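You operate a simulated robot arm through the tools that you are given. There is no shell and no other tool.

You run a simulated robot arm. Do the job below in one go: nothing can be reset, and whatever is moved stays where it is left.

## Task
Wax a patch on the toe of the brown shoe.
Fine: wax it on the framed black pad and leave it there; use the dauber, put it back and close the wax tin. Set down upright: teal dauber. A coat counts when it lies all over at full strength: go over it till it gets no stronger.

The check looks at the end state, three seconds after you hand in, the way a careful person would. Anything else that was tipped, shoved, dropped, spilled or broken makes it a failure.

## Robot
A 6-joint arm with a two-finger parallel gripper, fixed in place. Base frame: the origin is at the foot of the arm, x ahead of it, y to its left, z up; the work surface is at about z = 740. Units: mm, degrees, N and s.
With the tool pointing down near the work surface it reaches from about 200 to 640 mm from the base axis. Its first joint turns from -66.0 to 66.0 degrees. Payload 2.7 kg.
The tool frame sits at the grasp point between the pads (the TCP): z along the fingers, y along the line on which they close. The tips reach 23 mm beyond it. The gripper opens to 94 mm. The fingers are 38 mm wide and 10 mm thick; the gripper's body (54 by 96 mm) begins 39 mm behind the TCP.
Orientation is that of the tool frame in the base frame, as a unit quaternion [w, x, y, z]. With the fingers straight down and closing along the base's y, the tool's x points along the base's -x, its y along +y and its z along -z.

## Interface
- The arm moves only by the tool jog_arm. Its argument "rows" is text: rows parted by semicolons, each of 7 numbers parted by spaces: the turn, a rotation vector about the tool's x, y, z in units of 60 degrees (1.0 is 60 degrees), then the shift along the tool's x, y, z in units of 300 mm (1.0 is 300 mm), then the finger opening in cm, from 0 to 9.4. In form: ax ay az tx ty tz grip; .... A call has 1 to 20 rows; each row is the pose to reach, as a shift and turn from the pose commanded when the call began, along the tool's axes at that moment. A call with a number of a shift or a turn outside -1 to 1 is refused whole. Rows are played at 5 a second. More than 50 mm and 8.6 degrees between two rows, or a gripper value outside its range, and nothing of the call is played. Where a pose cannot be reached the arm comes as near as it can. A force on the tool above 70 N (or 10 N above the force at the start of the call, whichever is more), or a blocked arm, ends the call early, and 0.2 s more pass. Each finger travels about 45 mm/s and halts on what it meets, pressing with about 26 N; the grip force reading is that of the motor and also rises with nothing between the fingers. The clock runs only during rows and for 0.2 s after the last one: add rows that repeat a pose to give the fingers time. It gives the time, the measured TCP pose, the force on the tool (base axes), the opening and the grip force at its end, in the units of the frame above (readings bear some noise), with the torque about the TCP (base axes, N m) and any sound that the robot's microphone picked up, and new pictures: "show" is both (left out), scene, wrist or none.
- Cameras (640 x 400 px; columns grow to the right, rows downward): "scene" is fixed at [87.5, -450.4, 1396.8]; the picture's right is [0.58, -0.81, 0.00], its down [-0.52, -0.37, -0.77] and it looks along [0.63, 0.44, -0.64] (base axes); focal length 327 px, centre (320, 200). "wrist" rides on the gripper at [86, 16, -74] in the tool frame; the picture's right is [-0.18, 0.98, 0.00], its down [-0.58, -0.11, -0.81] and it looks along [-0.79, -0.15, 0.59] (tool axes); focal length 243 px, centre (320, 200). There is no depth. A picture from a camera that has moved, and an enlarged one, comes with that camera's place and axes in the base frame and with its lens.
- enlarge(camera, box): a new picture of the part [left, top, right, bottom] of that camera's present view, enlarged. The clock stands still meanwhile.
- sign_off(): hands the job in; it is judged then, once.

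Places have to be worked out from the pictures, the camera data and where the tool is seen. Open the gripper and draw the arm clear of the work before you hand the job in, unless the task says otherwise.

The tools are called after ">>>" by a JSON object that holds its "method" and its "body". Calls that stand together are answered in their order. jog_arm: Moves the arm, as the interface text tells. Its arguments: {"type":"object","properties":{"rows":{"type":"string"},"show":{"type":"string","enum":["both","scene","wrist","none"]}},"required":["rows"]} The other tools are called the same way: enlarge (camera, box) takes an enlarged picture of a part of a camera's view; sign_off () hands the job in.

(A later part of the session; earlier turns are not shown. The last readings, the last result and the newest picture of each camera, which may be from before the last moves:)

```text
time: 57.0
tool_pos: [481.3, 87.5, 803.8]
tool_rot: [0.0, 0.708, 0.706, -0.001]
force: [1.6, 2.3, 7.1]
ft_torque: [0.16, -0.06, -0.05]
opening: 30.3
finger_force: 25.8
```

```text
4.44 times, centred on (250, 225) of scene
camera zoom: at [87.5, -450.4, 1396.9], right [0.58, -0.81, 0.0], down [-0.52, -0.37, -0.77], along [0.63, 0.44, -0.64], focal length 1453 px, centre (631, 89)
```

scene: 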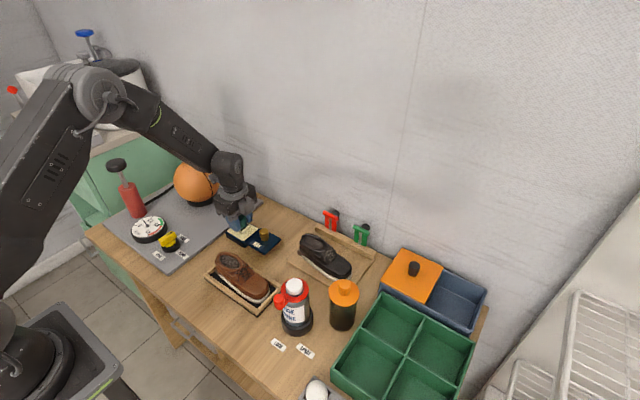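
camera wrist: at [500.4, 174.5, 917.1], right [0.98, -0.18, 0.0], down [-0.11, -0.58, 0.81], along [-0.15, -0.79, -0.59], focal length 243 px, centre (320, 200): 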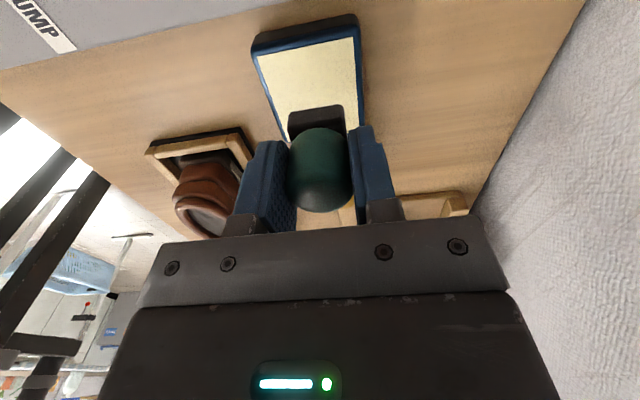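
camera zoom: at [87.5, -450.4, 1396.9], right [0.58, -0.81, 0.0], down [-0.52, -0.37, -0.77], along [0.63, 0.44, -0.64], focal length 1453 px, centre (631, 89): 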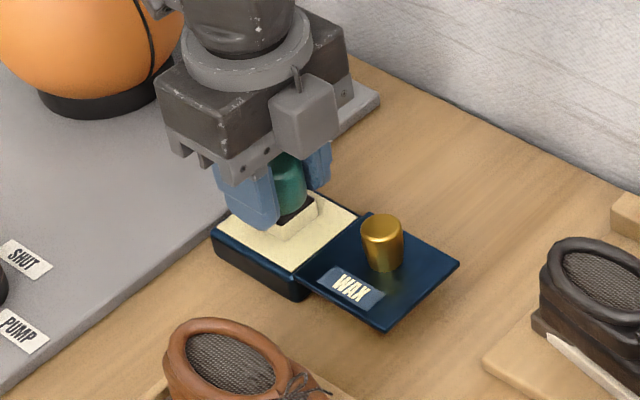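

The felt has turned cream, so it is loaded. I lift and carry it to hover over the toe at about (366,-75).

>>> {"method": "jog_arm", "body": {"rows": "0 0 0 0 0 -0.05 1.5; 0 0 0 0 0 -0.15 1.5; 0 0 0 0 0 -0.23 1.5; 0 0 0 -0.108 -0.0767 -0.23 1.5; 0 0 0 -0.216 -0.1533 -0.23 1.5; 0 0 0 -0.324 -0.23 -0.23 1.5; 0 0 0 -0.432 -0.3067 -0.23 1.5; 0 0 0 -0.54 -0.3833 -0.23 1.5; 0 0 0 -0.54 -0.3833 -0.23 1.5"}}

>>> {"method": "enlarge", "body": {"camera": "scene", "box": [200, 225, 310, 315]}}

>>> {"method": "enlarge", "body": {"camera": "wrist", "box": [220, 40, 460, 220]}}

```text
time: 59.0
tool_pos: [365.0, -73.7, 871.2]
tool_rot: [0.0, 0.707, 0.707, 0.0]
force: [0.5, -0.5, -1.1]
ft_torque: [0.04, 0.02, -0.01]
opening: 30.6
finger_force: 25.7
camera wrist: at [381.8, 13.0, 947.8], right [0.98, -0.18, 0.0], down [-0.11, -0.58, 0.81], along [-0.15, -0.79, -0.59], focal length 243 px, centre (320, 200)
```

scene: 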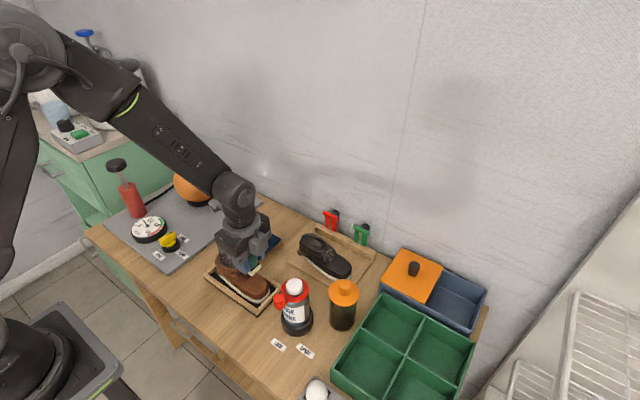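
wrist: 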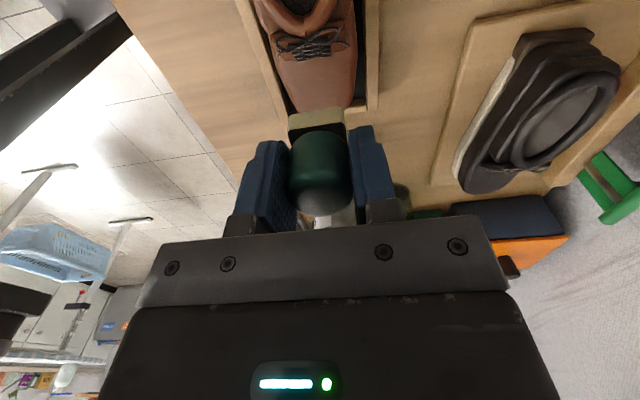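

```text
4.44 times, centred on (255, 270) of scene
camera zoom: at [87.5, -450.4, 1396.8], right [0.58, -0.81, 0.0], down [-0.52, -0.37, -0.77], along [0.63, 0.44, -0.64], focal length 1453 px, centre (609, -111)
```

zoom: 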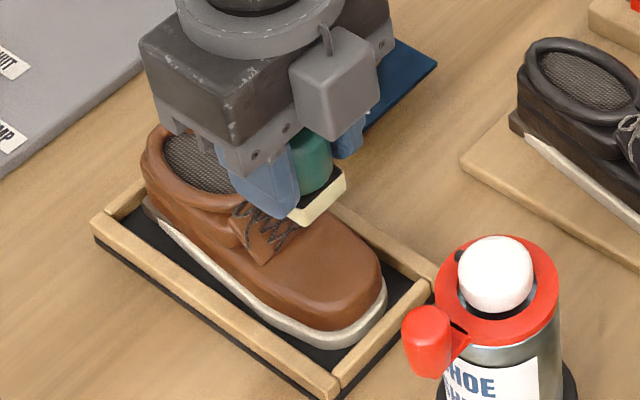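

```text
2.22 times, centred on (340, 130) of wrist
camera zoom: at [381.8, 13.0, 947.8], right [0.98, -0.18, 0.0], down [-0.11, -0.58, 0.81], along [-0.15, -0.79, -0.59], focal length 539 px, centre (276, 356)
```

zoom: 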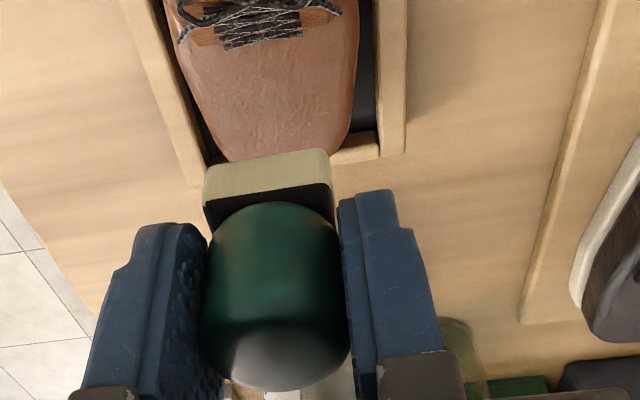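

The wrist view shows the toe cap at about x 339–389, y −105…−57, with the laces ending near y −55. I lower the felt over (364.5,-78) to just above the leather.

>>> {"method": "jog_arm", "body": {"rows": "0 0 0 -0.013 0 0.05 1.5; 0 0 0 -0.013 0 0.1 1.5; 0 0 0 -0.013 0 0.14 1.5; 0 0 0 -0.013 0 0.14 1.5"}}

>>> {"method": "enlarge", "body": {"camera": "scene", "box": [200, 225, 310, 315]}}

```text
time: 60.0
tool_pos: [365.3, -77.4, 830.2]
tool_rot: [0.0, 0.708, 0.707, 0.0]
force: [-0.5, -1.2, -1.0]
ft_torque: [0.03, 0.01, 0.02]
opening: 30.3
finger_force: 26.3
camera wrist: at [382.2, 9.2, 906.0], right [0.98, -0.18, 0.0], down [-0.11, -0.58, 0.81], along [-0.15, -0.79, -0.59], focal length 243 px, centre (320, 200)
```

scene: 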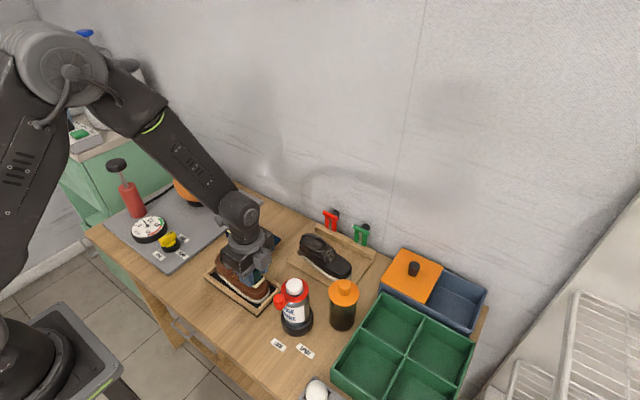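
wrist: 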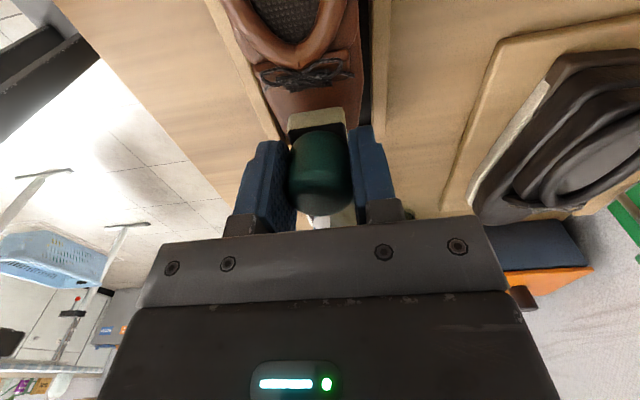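

```text
4.44 times, centred on (255, 270) of scene
camera zoom: at [87.5, -450.4, 1396.8], right [0.58, -0.81, 0.0], down [-0.52, -0.37, -0.77], along [0.63, 0.44, -0.64], focal length 1453 px, centre (609, -111)
```

zoom: 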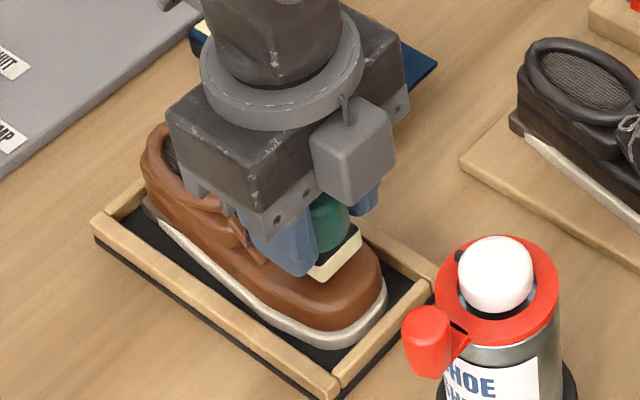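

The felt is at about z 789, just above the toe. I go down in 2 mm steps, checking the force.

>>> {"method": "jog_arm", "body": {"rows": "0 0 0 0 0 0.007 1.5; 0 0 0 0 0 0.013 1.5; 0 0 0 0 0 0.013 1.5", "show": "none"}}

>>> {"method": "jog_arm", "body": {"rows": "0 0 0 0 0 0.005 1.5; 0 0 0 0 0 0.01 1.5; 0 0 0 0 0 0.01 1.5", "show": "none"}}

```text
time: 60.8
tool_pos: [366.3, -77.6, 827.1]
tool_rot: [0.0, 0.707, 0.707, 0.0]
force: [0.1, -0.6, -0.4]
ft_torque: [0.01, -0.01, 0.0]
opening: 30.5
finger_force: 25.8
```

```text
time: 61.6
tool_pos: [365.8, -79.0, 823.3]
tool_rot: [0.0, 0.707, 0.707, 0.0]
force: [0.5, 0.3, -0.7]
ft_torque: [0.01, 0.0, -0.02]
opening: 30.6
finger_force: 26.3
```

Still no contact at z 823. I continue down in small steps.

>>> {"method": "jog_arm", "body": {"rows": "0 0 0 0 0 0.005 1.5; 0 0 0 0 0 0.01 1.5; 0 0 0 0 0 0.01 1.5", "show": "none"}}

>>> {"method": "jog_arm", "body": {"rows": "0 0 0 0 0 0.004 1.5; 0 0 0 0 0 0.008 1.5; 0 0 0 0 0 0.008 1.5", "show": "none"}}

```text
time: 62.4
tool_pos: [365.8, -78.1, 821.5]
tool_rot: [-0.001, 0.706, 0.708, 0.0]
force: [-3.0, 0.4, 7.8]
ft_torque: [0.01, 0.15, -0.02]
opening: 30.2
finger_force: 25.5
```

```text
time: 63.2
tool_pos: [367.2, -77.3, 817.3]
tool_rot: [0.001, 0.707, 0.707, 0.001]
force: [-2.2, -1.6, 18.1]
ft_torque: [-0.07, 0.13, 0.0]
opening: 30.4
finger_force: 26.4
```

Contact begins at z≈821 and is now 18 N. I ease off 1 mm, make a small rub, then lift and look at what it leaves.

>>> {"method": "jog_arm", "body": {"rows": "0 0 0 0 0 -0.003 1.5; 0 0 0 0.012 0 -0.003 1.5; 0 0 0 -0.012 0 -0.003 1.5; 0 0 0 0 0.012 -0.003 1.5; 0 0 0 0 -0.012 -0.003 1.5; 0 0 0 0 0 -0.003 1.5; 0 0 0 0 0 -0.08 1.5; 0 0 0 0.14 0 -0.18 1.5; 0 0 0 0.27 0 -0.23 1.5; 0 0 0 0.27 0 -0.23 1.5"}}

>>> {"method": "enlarge", "body": {"camera": "scene", "box": [220, 250, 290, 305]}}

>>> {"method": "enlarge", "body": {"camera": "wrist", "box": [220, 40, 460, 220]}}

```text
refused: row 8 steps farther than a row can; nothing moved
```

```text
7.27 times, centred on (255, 278) of scene
camera zoom: at [87.3, -450.4, 1396.9], right [0.58, -0.81, 0.0], down [-0.52, -0.37, -0.77], along [0.63, 0.44, -0.64], focal length 2378 px, centre (793, -364)
```

zoom: 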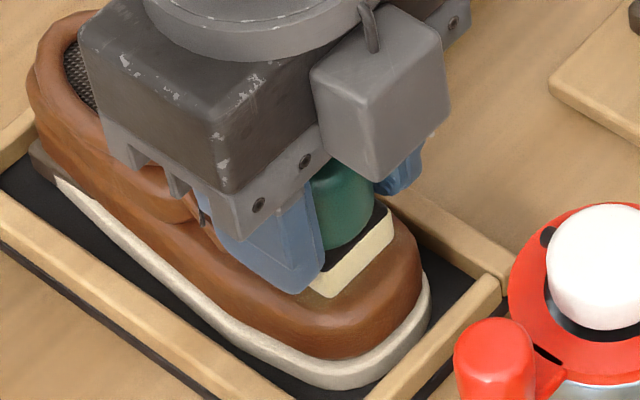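

```text
2.22 times, centred on (340, 130) of wrist
camera zoom: at [382.6, 9.0, 894.1], right [0.98, -0.18, 0.0], down [-0.11, -0.58, 0.81], along [-0.15, -0.79, -0.59], focal length 539 px, centre (276, 356)
```

zoom: 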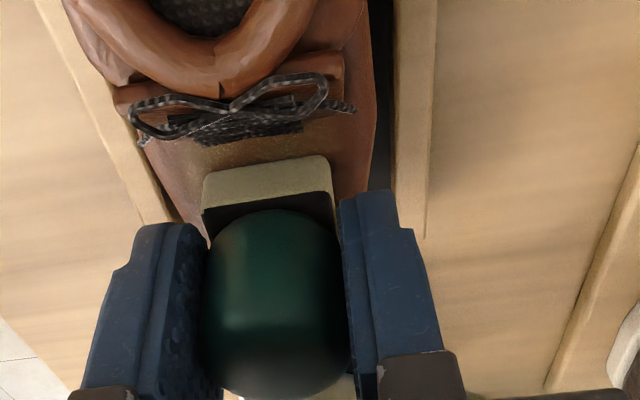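

One row was too long a step and nothing moved. I send it again with shorter steps.

>>> {"method": "jog_arm", "body": {"rows": "0 0 0 0 0 -0.003 1.5; 0 0 0 0.012 0 -0.003 1.5; 0 0 0 -0.012 0 -0.003 1.5; 0 0 0 0 0.012 -0.003 1.5; 0 0 0 0 -0.012 -0.003 1.5; 0 0 0 0 0 -0.003 1.5; 0 0 0 0 0 -0.08 1.5; 0 0 0 0.08 0 -0.18 1.5; 0 0 0 0.18 0 -0.25 1.5; 0 0 0 0.28 0 -0.25 1.5; 0 0 0 0.28 0 -0.25 1.5"}}

>>> {"method": "enlarge", "body": {"camera": "scene", "box": [220, 250, 290, 305]}}

>>> {"method": "enlarge", "body": {"camera": "wrist", "box": [220, 40, 460, 220]}}

```text
time: 65.6
tool_pos: [365.6, 6.5, 892.9]
tool_rot: [-0.001, 0.707, 0.707, 0.0]
force: [0.4, 0.3, -1.0]
ft_torque: [0.05, 0.0, 0.03]
opening: 30.7
finger_force: 25.9
camera wrist: at [382.3, 93.4, 969.1], right [0.98, -0.19, 0.0], down [-0.11, -0.58, 0.81], along [-0.15, -0.79, -0.59], focal length 243 px, centre (320, 200)
```

scene: 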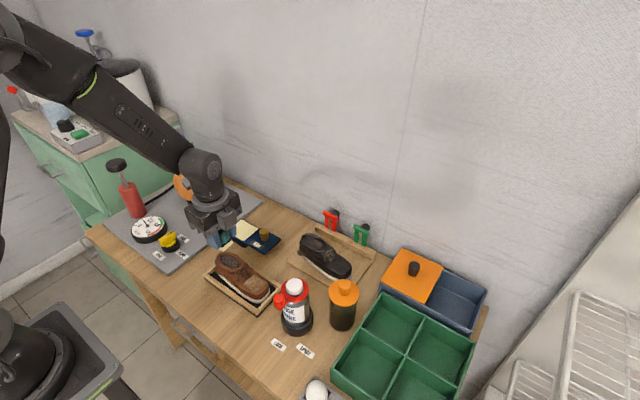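
wrist: 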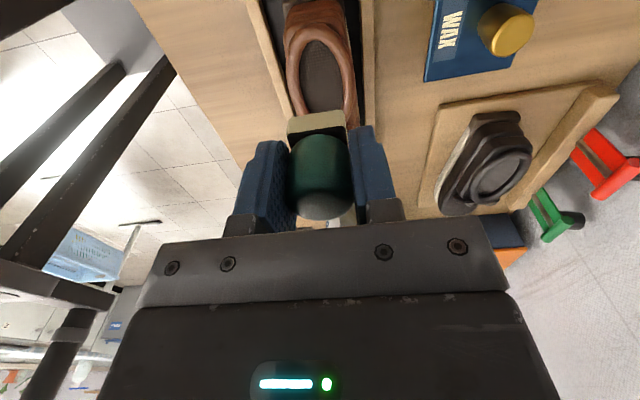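

```text
7.27 times, centred on (255, 278) of scene
camera zoom: at [87.5, -450.4, 1396.8], right [0.58, -0.81, 0.0], down [-0.52, -0.37, -0.77], along [0.63, 0.44, -0.64], focal length 2378 px, centre (793, -364)
```

zoom: 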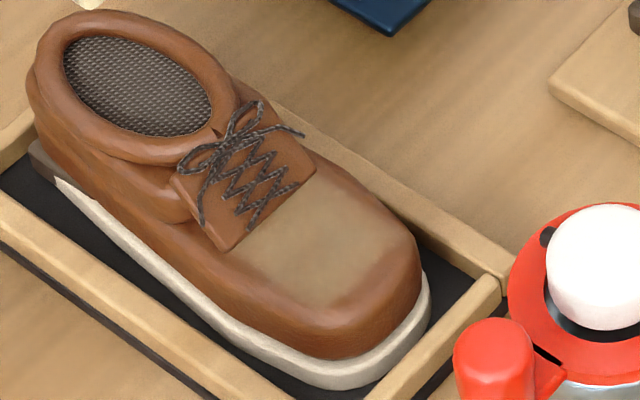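

```text
2.22 times, centred on (340, 130) of wrist
camera zoom: at [382.3, 93.4, 969.1], right [0.98, -0.19, 0.0], down [-0.11, -0.58, 0.81], along [-0.15, -0.79, -0.59], focal length 539 px, centre (276, 356)
```

zoom: 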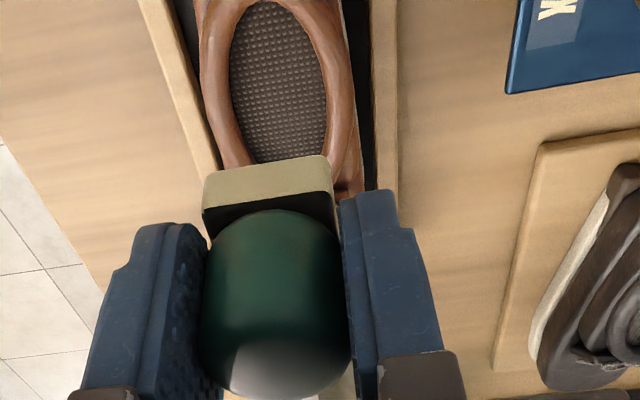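

A beige coat is now visible on the toe cap, over about x 350–384, y −93…−55. I do a second, wider pass to strengthen and extend it.

>>> {"method": "jog_arm", "body": {"rows": "0 0 0 -0.1 0 0 1.5; 0 0 0 -0.2 0 0.07 1.5; 0 0 0 -0.28 0 0.17 1.5; 0 0 0 -0.28 0 0.235 1.5; 0 0 0 -0.28 0 0.247 1.5; 0 0 0 -0.265 0.02 0.247 1.5; 0 0 0 -0.265 -0.02 0.247 1.5; 0 0 0 -0.28 -0.025 0.248 1.5; 0 0 0 -0.28 0.025 0.248 1.5; 0 0 0 -0.295 0.025 0.249 1.5; 0 0 0 -0.295 -0.025 0.249 1.5; 0 0 0 -0.31 -0.025 0.25 1.5; 0 0 0 -0.31 0.025 0.25 1.5; 0 0 0 -0.295 0.025 0.249 1.5; 0 0 0 -0.265 0.02 0.247 1.5; 0 0 0 -0.265 0 0.247 1.5; 0 0 0 -0.31 0 0.25 1.5; 0 0 0 -0.28 0 0.248 1.5", "show": "none"}}

>>> {"method": "jog_arm", "body": {"rows": "0 0 0 0 0 -0.08 1.5; 0 0 0 0.08 0 -0.18 1.5; 0 0 0 0.18 0 -0.25 1.5; 0 0 0 0.28 0 -0.25 1.5; 0 0 0 0.28 0 -0.25 1.5", "show": "none"}}

>>> {"method": "enlarge", "body": {"camera": "scene", "box": [220, 250, 290, 305]}}

```text
time: 69.4
tool_pos: [366.6, -77.9, 818.3]
tool_rot: [0.0, 0.707, 0.707, 0.0]
force: [0.3, 0.1, -0.7]
ft_torque: [0.02, -0.03, 0.0]
opening: 30.8
finger_force: 26.4
```

```text
time: 70.6
tool_pos: [365.6, 5.7, 893.9]
tool_rot: [0.0, 0.708, 0.706, 0.0]
force: [-0.6, 0.1, -0.6]
ft_torque: [0.03, 0.0, 0.01]
opening: 30.5
finger_force: 25.4
```

```text
7.27 times, centred on (255, 278) of scene
camera zoom: at [87.5, -450.4, 1396.8], right [0.58, -0.81, 0.0], down [-0.52, -0.37, -0.77], along [0.63, 0.44, -0.64], focal length 2378 px, centre (793, -364)
```

zoom: 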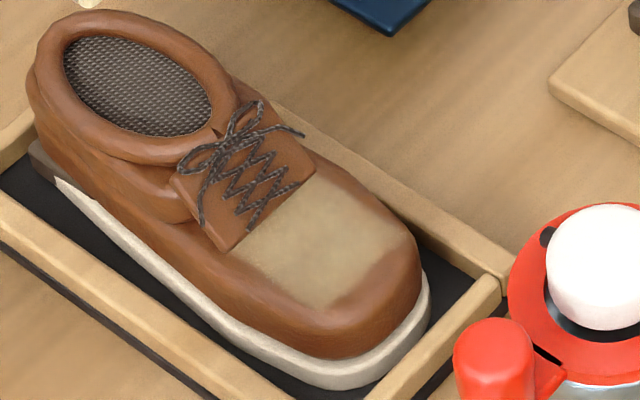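

The coat is stronger in the middle but still uneven at the edges, and the force at the end was zero, so I was barely touching. I repeat about 3 mm lower with wide strokes.

>>> {"method": "jog_arm", "body": {"rows": "0 0 0 -0.1 0 0 1.5; 0 0 0 -0.2 0 0.07 1.5; 0 0 0 -0.28 0 0.17 1.5; 0 0 0 -0.28 0 0.24 1.5; 0 0 0 -0.28 0 0.25 1.5; 0 0 0 -0.28 0 0.256 1.5; 0 0 0 -0.28 0 0.256 1.5", "show": "none"}}

```text
time: 72.2
tool_pos: [365.8, -78.5, 816.6]
tool_rot: [0.0, 0.707, 0.707, 0.002]
force: [-4.9, -0.7, 20.1]
ft_torque: [-0.04, 0.2, 0.01]
opening: 30.7
finger_force: 26.5
```

Contact at 20 N. I ease 1 mm and rub in a serpentine covering the whole patch.

>>> {"method": "jog_arm", "body": {"rows": "0 0 0 0 0 -0.003 1.5; 0 0 0 0.015 0.015 -0.003 1.5; 0 0 0 0.015 0.027 -0.001 1.5; 0 0 0 0.015 0 -0.003 1.5; 0 0 0 0.015 -0.027 -0.001 1.5; 0 0 0 0 -0.027 -0.001 1.5; 0 0 0 0 0 -0.003 1.5; 0 0 0 0 0.027 -0.001 1.5; 0 0 0 -0.015 0.027 0 1.5; 0 0 0 -0.015 0 -0.002 1.5; 0 0 0 -0.015 -0.027 0 1.5; 0 0 0 -0.03 -0.027 0.002 1.5; 0 0 0 -0.03 0 0 1.5; 0 0 0 -0.03 0.027 0.002 1.5; 0 0 0 -0.03 0 0 1.5; 0 0 0 0 0 -0.003 1.5; 0 0 0 0 0 -0.003 1.5", "show": "none"}}

>>> {"method": "jog_arm", "body": {"rows": "0 0 0 0 0 -0.08 1.5; 0 0 0 0.08 0 -0.18 1.5; 0 0 0 0.18 0 -0.25 1.5; 0 0 0 0.28 0 -0.25 1.5; 0 0 0 0.28 0 -0.25 1.5", "show": "none"}}

>>> {"method": "enlarge", "body": {"camera": "scene", "box": [220, 250, 290, 305]}}

>>> {"method": "enlarge", "body": {"camera": "wrist", "box": [220, 40, 460, 220]}}

```text
time: 75.8
tool_pos: [366.0, -79.2, 817.6]
tool_rot: [0.0, 0.707, 0.707, 0.001]
force: [-0.5, -1.0, 0.1]
ft_torque: [0.02, 0.01, -0.02]
opening: 30.8
finger_force: 26.3
```

```text
time: 77.0
tool_pos: [365.9, 6.3, 891.7]
tool_rot: [0.001, 0.707, 0.707, 0.0]
force: [-0.1, 0.4, -0.8]
ft_torque: [0.01, 0.02, 0.01]
opening: 30.5
finger_force: 25.9
```

```text
7.27 times, centred on (255, 278) of scene
camera zoom: at [87.5, -450.4, 1396.8], right [0.58, -0.81, 0.0], down [-0.52, -0.37, -0.77], along [0.63, 0.44, -0.64], focal length 2378 px, centre (793, -364)
```

zoom: 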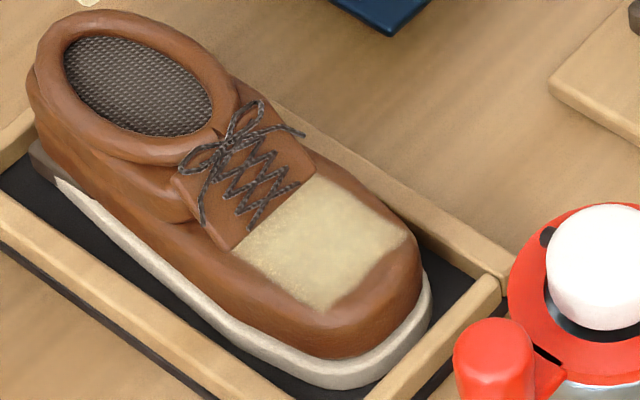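

```text
2.22 times, centred on (340, 130) of wrist
camera zoom: at [382.3, 93.0, 968.6], right [0.98, -0.19, 0.0], down [-0.11, -0.58, 0.81], along [-0.15, -0.79, -0.59], focal length 539 px, centre (276, 356)
```

zoom: 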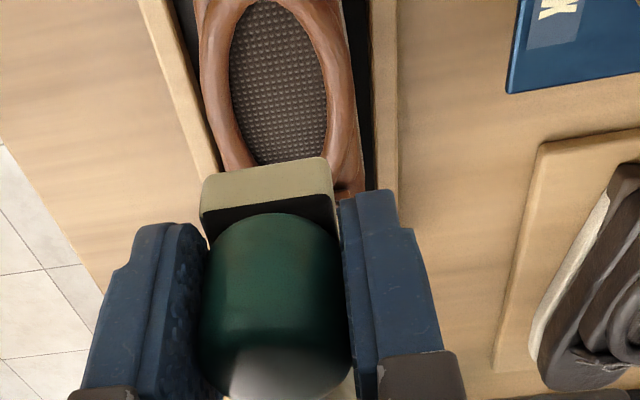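

The coat is now clearly stronger and forms a clean rectangular patch with slightly mottled lower-left edges. I do another pass with the same pressure to see whether it still strengthens.

>>> {"method": "jog_arm", "body": {"rows": "0 0 0 -0.1 0 0 1.5; 0 0 0 -0.2 0 0.07 1.5; 0 0 0 -0.28 0 0.17 1.5; 0 0 0 -0.28 0 0.24 1.5; 0 0 0 -0.28 0 0.253 1.5; 0 0 0 -0.265 0.015 0.253 1.5; 0 0 0 -0.265 0.027 0.255 1.5; 0 0 0 -0.265 0 0.253 1.5; 0 0 0 -0.265 -0.027 0.255 1.5; 0 0 0 -0.28 -0.03 0.257 1.5; 0 0 0 -0.28 0 0.254 1.5; 0 0 0 -0.28 0.03 0.257 1.5; 0 0 0 -0.295 0.03 0.258 1.5; 0 0 0 -0.295 0 0.255 1.5; 0 0 0 -0.295 -0.03 0.258 1.5; 0 0 0 -0.31 -0.03 0.259 1.5; 0 0 0 -0.31 0 0.257 1.5; 0 0 0 -0.31 0.03 0.259 1.5; 0 0 0 -0.28 0.02 0.256 1.5; 0 0 0 -0.28 -0.02 0.256 1.5", "show": "none"}}

>>> {"method": "jog_arm", "body": {"rows": "0 0 0 0 0.007 -0.08 1.5; 0 0 0 0.08 0.007 -0.18 1.5; 0 0 0 0.18 0.007 -0.25 1.5; 0 0 0 0.28 0.007 -0.25 1.5; 0 0 0 0.28 0.007 -0.25 1.5", "show": "none"}}

>>> {"method": "enlarge", "body": {"camera": "scene", "box": [220, 250, 290, 305]}}

```text
time: 81.2
tool_pos: [361.4, -78.5, 815.8]
tool_rot: [0.0, 0.707, 0.707, 0.0]
force: [1.8, 0.5, 3.7]
ft_torque: [-0.01, -0.09, 0.04]
opening: 30.9
finger_force: 25.7
```

```text
time: 82.4
tool_pos: [361.7, 5.7, 890.5]
tool_rot: [0.001, 0.708, 0.706, 0.0]
force: [-0.6, -0.6, -0.3]
ft_torque: [0.02, -0.03, -0.01]
opening: 30.7
finger_force: 25.6
```

```text
7.27 times, centred on (255, 278) of scene
camera zoom: at [87.5, -450.4, 1396.8], right [0.58, -0.81, 0.0], down [-0.52, -0.37, -0.77], along [0.63, 0.44, -0.64], focal length 2378 px, centre (793, -364)
```

zoom: 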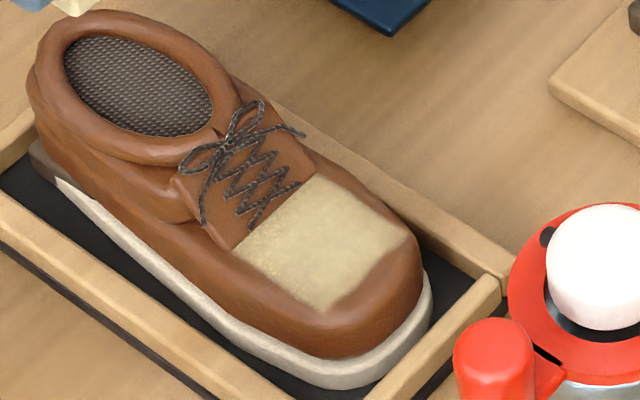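

The patch looks nearly the same as before. I zoom closer to judge evenness and look at the felt.

>>> {"method": "enlarge", "body": {"camera": "scene", "box": [240, 265, 272, 290]}}

>>> {"method": "enlarge", "body": {"camera": "scene", "box": [205, 225, 255, 265]}}

```text
16.00 times, centred on (256, 278) of scene
camera zoom: at [87.5, -450.4, 1396.8], right [0.58, -0.81, 0.0], down [-0.52, -0.37, -0.77], along [0.63, 0.44, -0.64], focal length 5232 px, centre (1344, -1040)
```

zoom: 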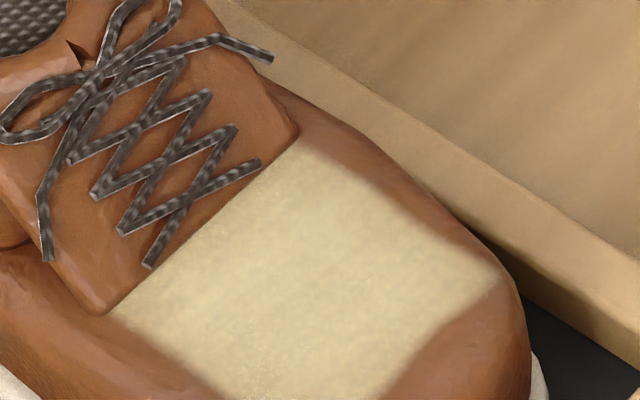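

```text
10.00 times, centred on (230, 245) of scene
camera zoom: at [87.5, -450.4, 1396.8], right [0.58, -0.81, 0.0], down [-0.52, -0.37, -0.77], along [0.63, 0.44, -0.64], focal length 3270 px, centre (1220, -250)
```

zoom: 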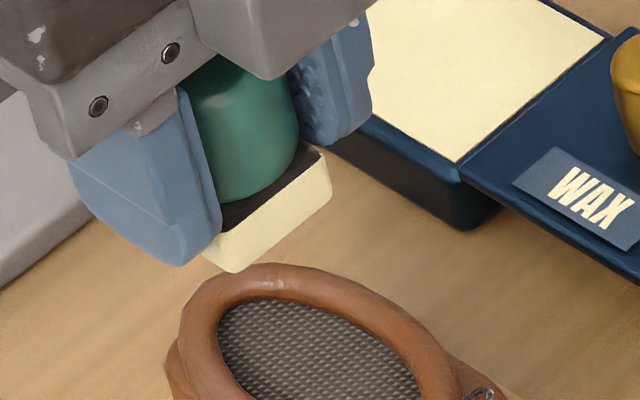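

The coat is a fixed soft-edged rectangle and looks fairly even. I do one more full pass at slightly firmer pressure and compare it against this close-up.

>>> {"method": "jog_arm", "body": {"rows": "0 0 0 -0.1 0.013 0 1.5; 0 0 0 -0.2 0.013 0.07 1.5; 0 0 0 -0.28 0.013 0.17 1.5; 0 0 0 -0.28 0.013 0.24 1.5; 0 0 0 -0.28 0.013 0.25 1.5; 0 0 0 -0.28 0.013 0.253 1.5; 0 0 0 -0.28 0.013 0.253 1.5", "show": "none"}}

```text
time: 84.0
tool_pos: [365.5, -79.1, 814.9]
tool_rot: [0.001, 0.707, 0.707, 0.0]
force: [-2.3, 0.2, 19.0]
ft_torque: [-0.08, 0.07, -0.03]
opening: 31.0
finger_force: 25.8
```

19 N again, and contact now comes at a lower TCP, so the dauber has crept up about 4 mm in the grip. I ease off to about 8–10 N and make the full serpentine.

>>> {"method": "jog_arm", "body": {"rows": "0 0 0 0 0 -0.004 1.5; 0 0 0 0.015 0.015 -0.004 1.5; 0 0 0 0.018 0.027 -0.002 1.5; 0 0 0 0.018 0 -0.004 1.5; 0 0 0 0.018 -0.03 -0.002 1.5; 0 0 0 0.006 -0.03 -0.002 1.5; 0 0 0 0.006 0 -0.004 1.5; 0 0 0 0.006 0.027 -0.002 1.5; 0 0 0 -0.008 0.027 -0.001 1.5; 0 0 0 -0.008 0 -0.003 1.5; 0 0 0 -0.008 -0.03 -0.001 1.5; 0 0 0 -0.022 -0.03 0 1.5; 0 0 0 -0.022 0 -0.002 1.5; 0 0 0 -0.022 0.027 0 1.5; 0 0 0 -0.035 0.02 0.001 1.5; 0 0 0 -0.035 -0.027 0.001 1.5; 0 0 0 0 -0.027 -0.003 1.5; 0 0 0 0 0 -0.004 1.5; 0 0 0 0 0 -0.004 1.5", "show": "none"}}

>>> {"method": "jog_arm", "body": {"rows": "0 0 0 0 0 -0.08 1.5; 0 0 0 0.08 0 -0.18 1.5; 0 0 0 0.18 0 -0.25 1.5; 0 0 0 0.28 0 -0.25 1.5; 0 0 0 0.28 0 -0.25 1.5", "show": "none"}}

>>> {"method": "enlarge", "body": {"camera": "scene", "box": [240, 265, 272, 290]}}

>>> {"method": "enlarge", "body": {"camera": "scene", "box": [220, 250, 290, 305]}}

```text
time: 88.0
tool_pos: [365.8, -78.2, 815.7]
tool_rot: [0.001, 0.707, 0.707, 0.001]
force: [0.0, -0.1, -0.7]
ft_torque: [0.0, 0.01, 0.0]
opening: 30.9
finger_force: 26.0
```

```text
time: 89.2
tool_pos: [366.1, 6.0, 890.2]
tool_rot: [0.0, 0.708, 0.707, 0.001]
force: [0.5, 0.0, 0.2]
ft_torque: [-0.01, 0.01, 0.03]
opening: 30.8
finger_force: 26.3
```

```text
16.00 times, centred on (256, 278) of scene
camera zoom: at [87.5, -450.4, 1396.8], right [0.58, -0.81, 0.0], down [-0.52, -0.37, -0.77], along [0.63, 0.44, -0.64], focal length 5232 px, centre (1344, -1040)
```

zoom: 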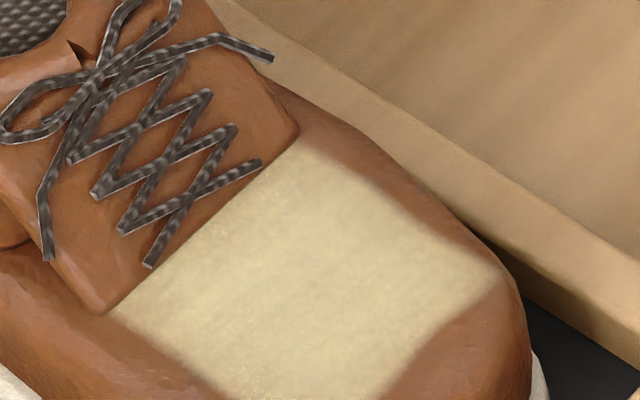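

```text
7.27 times, centred on (255, 278) of scene
camera zoom: at [87.5, -450.4, 1396.8], right [0.58, -0.81, 0.0], down [-0.52, -0.37, -0.77], along [0.63, 0.44, -0.64], focal length 2378 px, centre (793, -364)
```

zoom: 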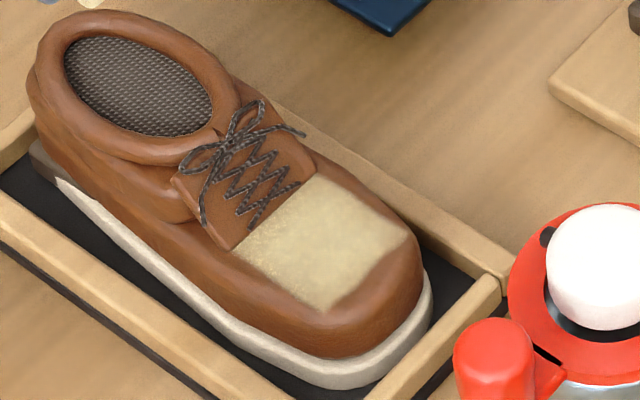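

The coat is a bit stronger and more even again. I reload the felt with wax to be sure it isn't running dry.

>>> {"method": "jog_arm", "body": {"rows": "0 0 0 0.09 0.128 0 1.5; 0 0 0 0.18 0.255 0 1.5; 0 0 0 0.272 0.383 0 1.5; 0 0 0 0.272 0.383 0.1 1.5; 0 0 0 0.272 0.383 0.2 1.5; 0 0 0 0.272 0.383 0.28 1.5; 0 0 0 0.272 0.383 0.295 1.5; 0 0 0 0.272 0.383 0.295 1.5", "show": "none"}}

>>> {"method": "jog_arm", "body": {"rows": "0 0 0 0 0 0.006 1.5; 0 0 0 0 0 0.01 1.5; 0 0 0 0 0 0.01 1.5", "show": "none"}}

```text
time: 91.0
tool_pos: [481.0, 87.4, 802.7]
tool_rot: [0.001, 0.707, 0.707, 0.0]
force: [0.3, -0.3, -0.4]
ft_torque: [-0.02, -0.01, 0.01]
opening: 30.9
finger_force: 25.8
```

```text
time: 91.8
tool_pos: [480.1, 87.1, 800.5]
tool_rot: [0.0, 0.707, 0.707, 0.001]
force: [0.1, -0.2, -0.5]
ft_torque: [-0.04, -0.01, 0.02]
opening: 30.7
finger_force: 26.5
```

No contact yet at z 800. I go 3 mm lower.

>>> {"method": "jog_arm", "body": {"rows": "0 0 0 0 0 0.005 1.5; 0 0 0 0 0 0.01 1.5; 0 0 0 0 0 0.01 1.5", "show": "none"}}

```text
time: 92.6
tool_pos: [481.1, 87.1, 796.0]
tool_rot: [0.0, 0.707, 0.707, 0.001]
force: [-2.1, 0.0, 6.4]
ft_torque: [-0.13, 0.08, -0.04]
opening: 30.6
finger_force: 26.0
```

The felt touches the wax at 6 N. I rub it there, then lift and carry it back over the toe.

>>> {"method": "jog_arm", "body": {"rows": "0 0 0 0.02 0 0 1.5; 0 0 0 0.02 0.02 0 1.5; 0 0 0 -0.02 0.02 0 1.5; 0 0 0 -0.02 -0.02 0 1.5; 0 0 0 0.02 -0.02 0 1.5; 0 0 0 0 0 0 1.5; 0 0 0 0 0 -0.1 1.5; 0 0 0 0 0 -0.22 1.5; 0 0 0 -0.11 -0.0767 -0.22 1.5; 0 0 0 -0.22 -0.1533 -0.22 1.5; 0 0 0 -0.33 -0.23 -0.22 1.5; 0 0 0 -0.44 -0.3067 -0.22 1.5; 0 0 0 -0.552 -0.3833 -0.22 1.5; 0 0 0 -0.552 -0.3833 -0.1 1.5; 0 0 0 -0.552 -0.3833 -0.1 1.5", "show": "scene"}}

```text
time: 95.8
tool_pos: [366.2, -79.2, 825.5]
tool_rot: [0.0, 0.707, 0.708, 0.0]
force: [-0.3, 0.0, -0.1]
ft_torque: [0.01, -0.04, -0.01]
opening: 30.7
finger_force: 25.3
```

scene: 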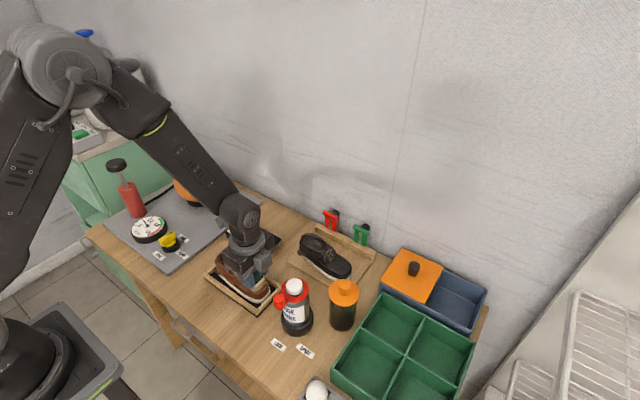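

I lower to the expected contact height near 814.

>>> {"method": "jog_arm", "body": {"rows": "0 0 0 0 0 0.02 1.5; 0 0 0 0 0 0.035 1.5; 0 0 0 0 0 0.04 1.5; 0 0 0 0 0 0.04 1.5", "show": "none"}}

```text
time: 96.8
tool_pos: [366.3, -77.5, 814.9]
tool_rot: [0.0, 0.707, 0.707, 0.0]
force: [-5.3, -1.1, 21.0]
ft_torque: [-0.12, 0.23, 0.0]
opening: 30.8
finger_force: 25.5
```

Contact at 21 N. I ease 0.8 mm and make the serpentine, including the lower-x side and the front.

>>> {"method": "jog_arm", "body": {"rows": "0 0 0 0 0 -0.0025 1.5; 0 0 0 0.012 0.015 -0.0025 1.5; 0 0 0 0.012 0.027 -0.001 1.5; 0 0 0 0.012 0 -0.0025 1.5; 0 0 0 0.012 -0.03 -0.001 1.5; 0 0 0 0.002 -0.03 -0.001 1.5; 0 0 0 0.002 0 -0.002 1.5; 0 0 0 0.002 0.027 0 1.5; 0 0 0 -0.01 0.027 0 1.5; 0 0 0 -0.01 0 -0.001 1.5; 0 0 0 -0.01 -0.03 0.001 1.5; 0 0 0 -0.022 -0.03 0.002 1.5; 0 0 0 -0.022 0 0.001 1.5; 0 0 0 -0.022 0.027 0.002 1.5; 0 0 0 -0.035 0.02 0.003 1.5; 0 0 0 -0.035 -0.027 0.003 1.5; 0 0 0 0 -0.027 0 1.5; 0 0 0 0.012 -0.027 0 1.5; 0 0 0 0 0 -0.002 1.5; 0 0 0 0 0 -0.002 1.5", "show": "none"}}

>>> {"method": "jog_arm", "body": {"rows": "0 0 0 0 0 -0.08 1.5; 0 0 0 0.08 0 -0.18 1.5; 0 0 0 0.18 0 -0.25 1.5; 0 0 0 0.28 0 -0.25 1.5; 0 0 0 0.28 0 -0.25 1.5", "show": "none"}}

>>> {"method": "enlarge", "body": {"camera": "scene", "box": [240, 265, 272, 290]}}

>>> {"method": "enlarge", "body": {"camera": "scene", "box": [220, 250, 290, 305]}}

```text
time: 101.0
tool_pos: [365.9, -78.5, 815.3]
tool_rot: [0.0, 0.707, 0.707, 0.0]
force: [0.1, -0.6, -0.9]
ft_torque: [0.0, -0.01, 0.03]
opening: 30.6
finger_force: 26.0
```

```text
time: 102.2
tool_pos: [366.2, 5.6, 890.6]
tool_rot: [0.0, 0.708, 0.707, -0.001]
force: [0.6, -0.8, -0.4]
ft_torque: [0.0, 0.01, 0.02]
opening: 30.7
finger_force: 25.7
```

```text
16.00 times, centred on (256, 278) of scene
camera zoom: at [87.5, -450.4, 1396.8], right [0.58, -0.81, 0.0], down [-0.52, -0.37, -0.77], along [0.63, 0.44, -0.64], focal length 5232 px, centre (1344, -1040)
```

zoom: 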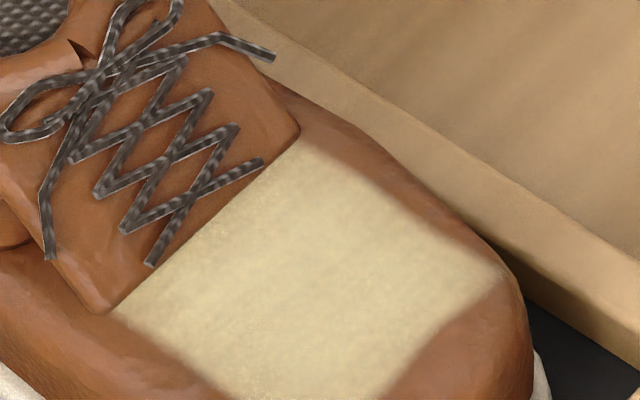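

```text
7.27 times, centred on (255, 278) of scene
camera zoom: at [87.5, -450.4, 1396.8], right [0.58, -0.81, 0.0], down [-0.52, -0.37, -0.77], along [0.63, 0.44, -0.64], focal length 2378 px, centre (793, -364)
```

zoom: 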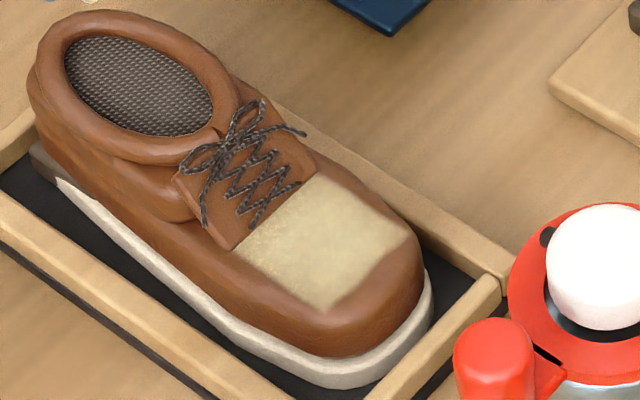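

It looks nearly saturated. I do one last firm pass, keeping real contact across the whole patch, and compare.

>>> {"method": "jog_arm", "body": {"rows": "0 0 0 -0.1 0 0 1.5; 0 0 0 -0.2 0 0.07 1.5; 0 0 0 -0.28 0 0.17 1.5; 0 0 0 -0.28 0 0.24 1.5; 0 0 0 -0.28 0 0.252 1.5; 0 0 0 -0.268 0.015 0.252 1.5; 0 0 0 -0.268 0.027 0.254 1.5; 0 0 0 -0.268 0 0.252 1.5; 0 0 0 -0.268 -0.03 0.254 1.5; 0 0 0 -0.278 -0.03 0.254 1.5; 0 0 0 -0.278 0 0.253 1.5; 0 0 0 -0.278 0.027 0.255 1.5; 0 0 0 -0.29 0.027 0.256 1.5; 0 0 0 -0.29 0 0.254 1.5; 0 0 0 -0.29 -0.03 0.256 1.5; 0 0 0 -0.302 -0.03 0.257 1.5; 0 0 0 -0.302 0 0.255 1.5; 0 0 0 -0.302 0.027 0.257 1.5; 0 0 0 -0.315 0.02 0.258 1.5; 0 0 0 -0.315 -0.027 0.258 1.5", "show": "none"}}

>>> {"method": "jog_arm", "body": {"rows": "0 0 0 0.02 0 -0.002 1.5; 0 0 0 0.047 0 -0.005 1.5; 0 0 0 0.047 0.027 -0.005 1.5; 0 0 0 0.047 0.047 -0.003 1.5; 0 0 0 0.02 0.047 -0.001 1.5; 0 0 0 0 0.047 0 1.5; 0 0 0 0.02 0.027 -0.002 1.5; 0 0 0 0.047 0 -0.005 1.5; 0 0 0 0.035 0.027 -0.08 1.5; 0 0 0 0.115 0.027 -0.18 1.5; 0 0 0 0.215 0.027 -0.255 1.5; 0 0 0 0.315 0.027 -0.255 1.5; 0 0 0 0.315 0.027 -0.255 1.5", "show": "none"}}

>>> {"method": "enlarge", "body": {"camera": "scene", "box": [240, 265, 272, 290]}}

>>> {"method": "enlarge", "body": {"camera": "scene", "box": [220, 250, 290, 305]}}

```text
time: 106.4
tool_pos: [357.8, -89.1, 812.1]
tool_rot: [0.001, 0.707, 0.707, 0.001]
force: [3.0, -0.4, 6.7]
ft_torque: [-0.06, -0.1, 0.03]
opening: 30.8
finger_force: 25.9
```

```text
time: 109.2
tool_pos: [364.5, 6.3, 889.0]
tool_rot: [-0.001, 0.707, 0.707, -0.001]
force: [-0.2, -1.0, -0.8]
ft_torque: [0.02, -0.02, -0.03]
opening: 30.5
finger_force: 26.6
```

```text
16.00 times, centred on (256, 278) of scene
camera zoom: at [87.5, -450.4, 1396.8], right [0.58, -0.81, 0.0], down [-0.52, -0.37, -0.77], along [0.63, 0.44, -0.64], focal length 5232 px, centre (1344, -1040)
```

zoom: 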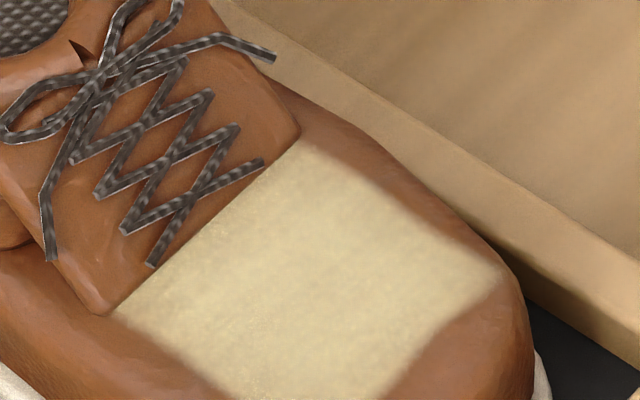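

```text
7.27 times, centred on (255, 278) of scene
camera zoom: at [87.5, -450.4, 1396.8], right [0.58, -0.81, 0.0], down [-0.52, -0.37, -0.77], along [0.63, 0.44, -0.64], focal length 2378 px, centre (793, -364)
```

zoom: 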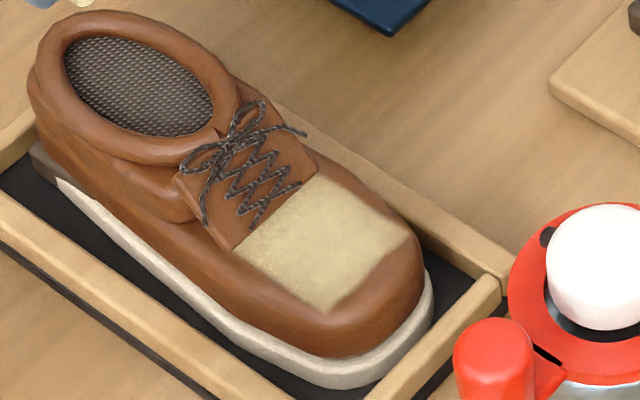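

The coat has stopped changing. I move over the front of the toe at height to see the patch from above with the wrist camera.

>>> {"method": "jog_arm", "body": {"rows": "0 0 0 -0.1 0 0 1.5; 0 0 0 -0.2 0 0 1.5; 0 0 0 -0.3 0 0 1.5; 0 0 0 -0.3 0 0.01 1.5; 0 0 0 -0.3 0 0.01 1.5", "show": "wrist"}}

>>> {"method": "enlarge", "body": {"camera": "wrist", "box": [250, 0, 410, 130]}}

```text
time: 110.4
tool_pos: [366.6, -84.6, 886.5]
tool_rot: [0.0, 0.707, 0.707, 0.0]
force: [0.3, -0.1, -0.8]
ft_torque: [0.01, 0.0, -0.02]
opening: 30.7
finger_force: 25.6
camera wrist: at [382.4, 3.0, 961.8], right [0.98, -0.18, 0.0], down [-0.11, -0.58, 0.81], along [-0.15, -0.79, -0.59], focal length 243 px, centre (320, 200)
```

wrist: 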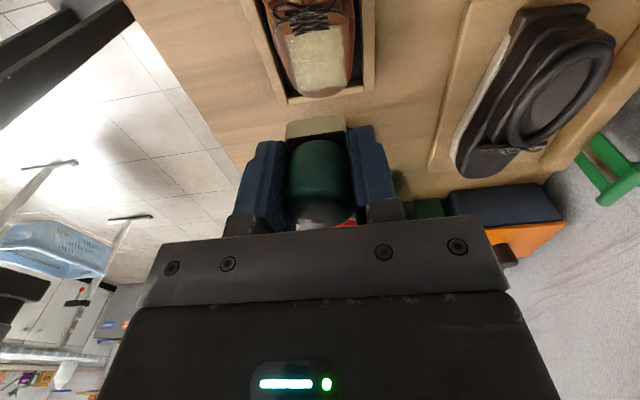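

```text
3.08 times, centred on (330, 65) of wrist
camera zoom: at [382.4, 3.0, 961.8], right [0.98, -0.18, 0.0], down [-0.11, -0.58, 0.81], along [-0.15, -0.79, -0.59], focal length 746 px, centre (289, 615)
```

zoom: 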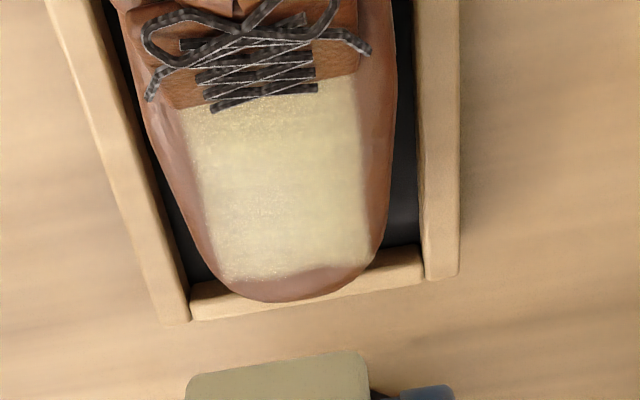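

From above the patch measures about x 349.5–384.5, y −56…−97.5. The coat is a little thin along the low-x edge and by the tongue corner, where the leather slopes away. I tilt the dauber 6° to press that side and lower it there.

>>> {"method": "jog_arm", "body": {"rows": "-0.05 0 0 0.02 -0.015 0.05 1.5; -0.1 0 0 0.042 -0.03 0.1 1.5; -0.1 0 0 0.042 -0.03 0.18 1.5; -0.1 0 0 0.042 -0.03 0.215 1.5; -0.1 0 0 0.042 -0.03 0.225 1.5; -0.1 0 0 0.042 -0.03 0.225 1.5", "show": "scene"}}

>>> {"method": "enlarge", "body": {"camera": "scene", "box": [220, 250, 290, 305]}}

```text
time: 111.8
tool_pos: [357.2, -70.8, 818.3]
tool_rot: [0.037, 0.707, 0.705, 0.037]
force: [0.1, 0.6, -0.8]
ft_torque: [0.0, 0.02, 0.01]
opening: 30.8
finger_force: 26.2
```

scene: 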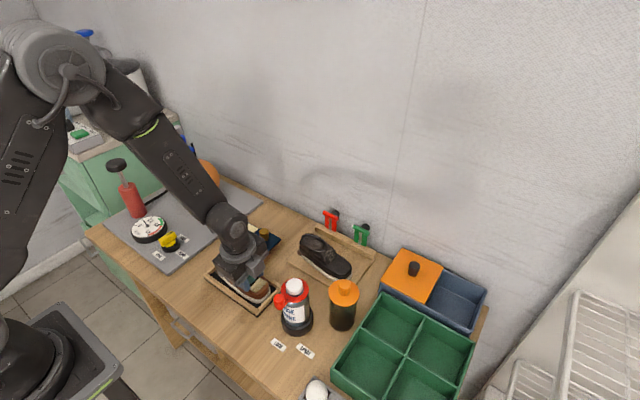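

```text
7.27 times, centred on (255, 278) of scene
camera zoom: at [87.5, -450.4, 1396.8], right [0.58, -0.81, 0.0], down [-0.52, -0.37, -0.77], along [0.63, 0.44, -0.64], focal length 2378 px, centre (793, -364)
```

zoom: 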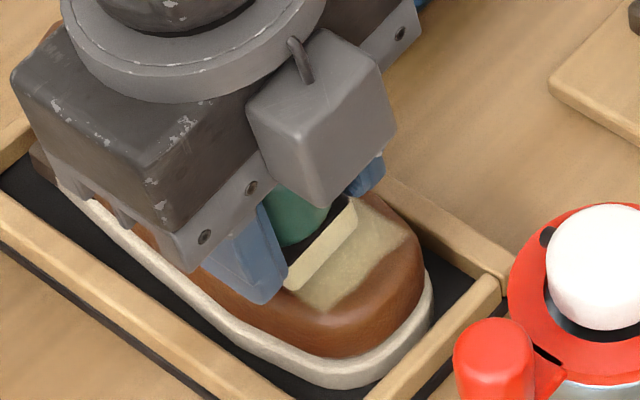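

The tilt is as wanted, with the low-x side lower. I lower until it touches.

>>> {"method": "jog_arm", "body": {"rows": "0 0 0 0 0 0.008 1.5; 0 0 0 0 0 0.014 1.5; 0 0 0 0 0 0.014 1.5", "show": "none"}}

```text
time: 112.6
tool_pos: [357.0, -71.6, 814.2]
tool_rot: [0.037, 0.706, 0.706, 0.037]
force: [1.2, 0.5, -1.0]
ft_torque: [0.03, 0.03, -0.02]
opening: 30.6
finger_force: 25.7
```

>>> {"method": "jog_arm", "body": {"rows": "0 0 0 0 0 0.004 1.5; 0 0 0 0 0 0.008 1.5; 0 0 0 0 0 0.008 1.5", "show": "none"}}

```text
time: 113.4
tool_pos: [359.9, -71.8, 814.1]
tool_rot: [0.038, 0.706, 0.707, 0.038]
force: [-3.5, 0.7, 20.5]
ft_torque: [-0.01, 0.34, -0.02]
opening: 31.0
finger_force: 26.1
```

The tilted felt is pressing at 20 N. I ease slightly and rub along the low-x edge from the tongue to the front.

>>> {"method": "jog_arm", "body": {"rows": "0 0 0 0 0 -0.002 1.5; 0 0 0 0.012 0 -0.002 1.5; 0 0 0 0.022 0 -0.002 1.5; 0 0 0 0.022 -0.012 0 1.5; 0 0 0 0 -0.012 0 1.5; 0 0 0 -0.025 -0.012 0.001 1.5; 0 0 0 -0.05 -0.012 0.003 1.5; 0 0 0 -0.065 -0.01 0.005 1.5; 0 0 0 -0.05 0 0.002 1.5; 0 0 0 -0.025 0 0 1.5; 0 0 0 0 0 0 1.5; 0 0 0 0.022 0 0 1.5; 0 0 0 0.022 -0.008 0.001 1.5; 0 0 0 0 -0.008 0.001 1.5; 0 0 0 -0.03 -0.008 0.002 1.5; 0 0 0 -0.06 -0.008 0.005 1.5; 0 0 0 -0.03 0 0.002 1.5; 0 0 0 0 0.01 0 1.5; 0 0 0 0.02 0.01 0 1.5; 0 0 0 0 0 -0.002 1.5", "show": "none"}}

>>> {"method": "jog_arm", "body": {"rows": "0 0 0 0 0 -0.1 1.5; 0.05 0 0 -0.02 0.015 -0.2 1.5; 0.1 0 0 -0.042 0.03 -0.24 1.5; 0.1 0 0 -0.042 0.03 -0.24 1.5", "show": "wrist"}}

>>> {"method": "enlarge", "body": {"camera": "wrist", "box": [250, 0, 410, 130]}}

```text
time: 117.6
tool_pos: [358.2, -71.5, 812.9]
tool_rot: [0.037, 0.706, 0.707, 0.036]
force: [0.2, 0.6, 0.0]
ft_torque: [-0.01, 0.0, 0.02]
opening: 30.5
finger_force: 25.8
```

```text
time: 118.6
tool_pos: [359.5, -85.2, 885.6]
tool_rot: [0.0, 0.707, 0.707, 0.001]
force: [0.0, 0.2, -0.2]
ft_torque: [-0.01, -0.03, 0.0]
opening: 30.6
finger_force: 25.8
camera wrist: at [375.4, 3.4, 962.1], right [0.98, -0.18, 0.0], down [-0.11, -0.58, 0.81], along [-0.15, -0.79, -0.59], focal length 243 px, centre (320, 200)
```

wrist: 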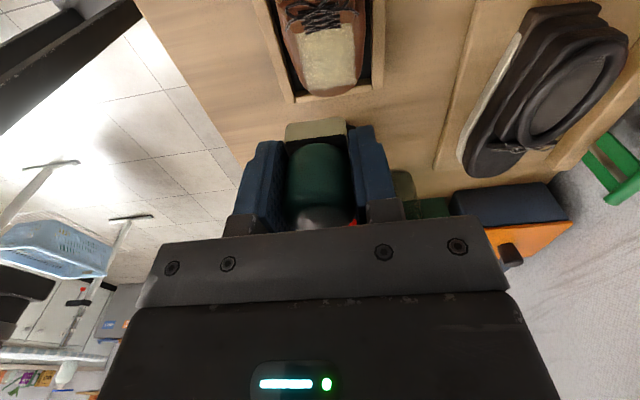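

```text
3.08 times, centred on (330, 65) of wrist
camera zoom: at [375.4, 3.4, 962.1], right [0.98, -0.18, 0.0], down [-0.11, -0.58, 0.81], along [-0.15, -0.79, -0.59], focal length 746 px, centre (289, 615)
```

zoom: 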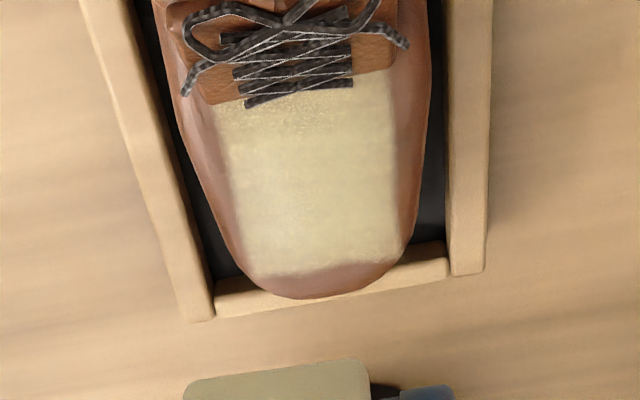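

The low-x edge is better. A band next to the tongue still looks a bit thinner, so I make flat strokes there with the felt centred at y≈−72.

>>> {"method": "jog_arm", "body": {"rows": "0 0 0 0.022 0.012 0.1 1.5; 0 0 0 0.044 0.025 0.2 1.5; 0 0 0 0.044 0.025 0.23 1.5; 0 0 0 0.044 0.025 0.238 1.5; 0 0 0 0.044 0.025 0.238 1.5", "show": "none"}}

>>> {"method": "jog_arm", "body": {"rows": "0 0 0 0 0 0.004 1.5; 0 0 0 0 0 0.007 1.5; 0 0 0 0 0 0.007 1.5", "show": "none"}}

```text
time: 119.8
tool_pos: [366.9, -71.4, 813.6]
tool_rot: [-0.001, 0.707, 0.707, -0.001]
force: [0.0, 0.2, -1.0]
ft_torque: [-0.03, 0.01, 0.04]
opening: 30.5
finger_force: 25.8
```

```text
time: 120.6
tool_pos: [366.5, -71.4, 813.0]
tool_rot: [0.0, 0.707, 0.707, 0.0]
force: [-0.2, 0.2, -0.6]
ft_torque: [0.01, 0.01, 0.01]
opening: 31.1
finger_force: 26.3
```

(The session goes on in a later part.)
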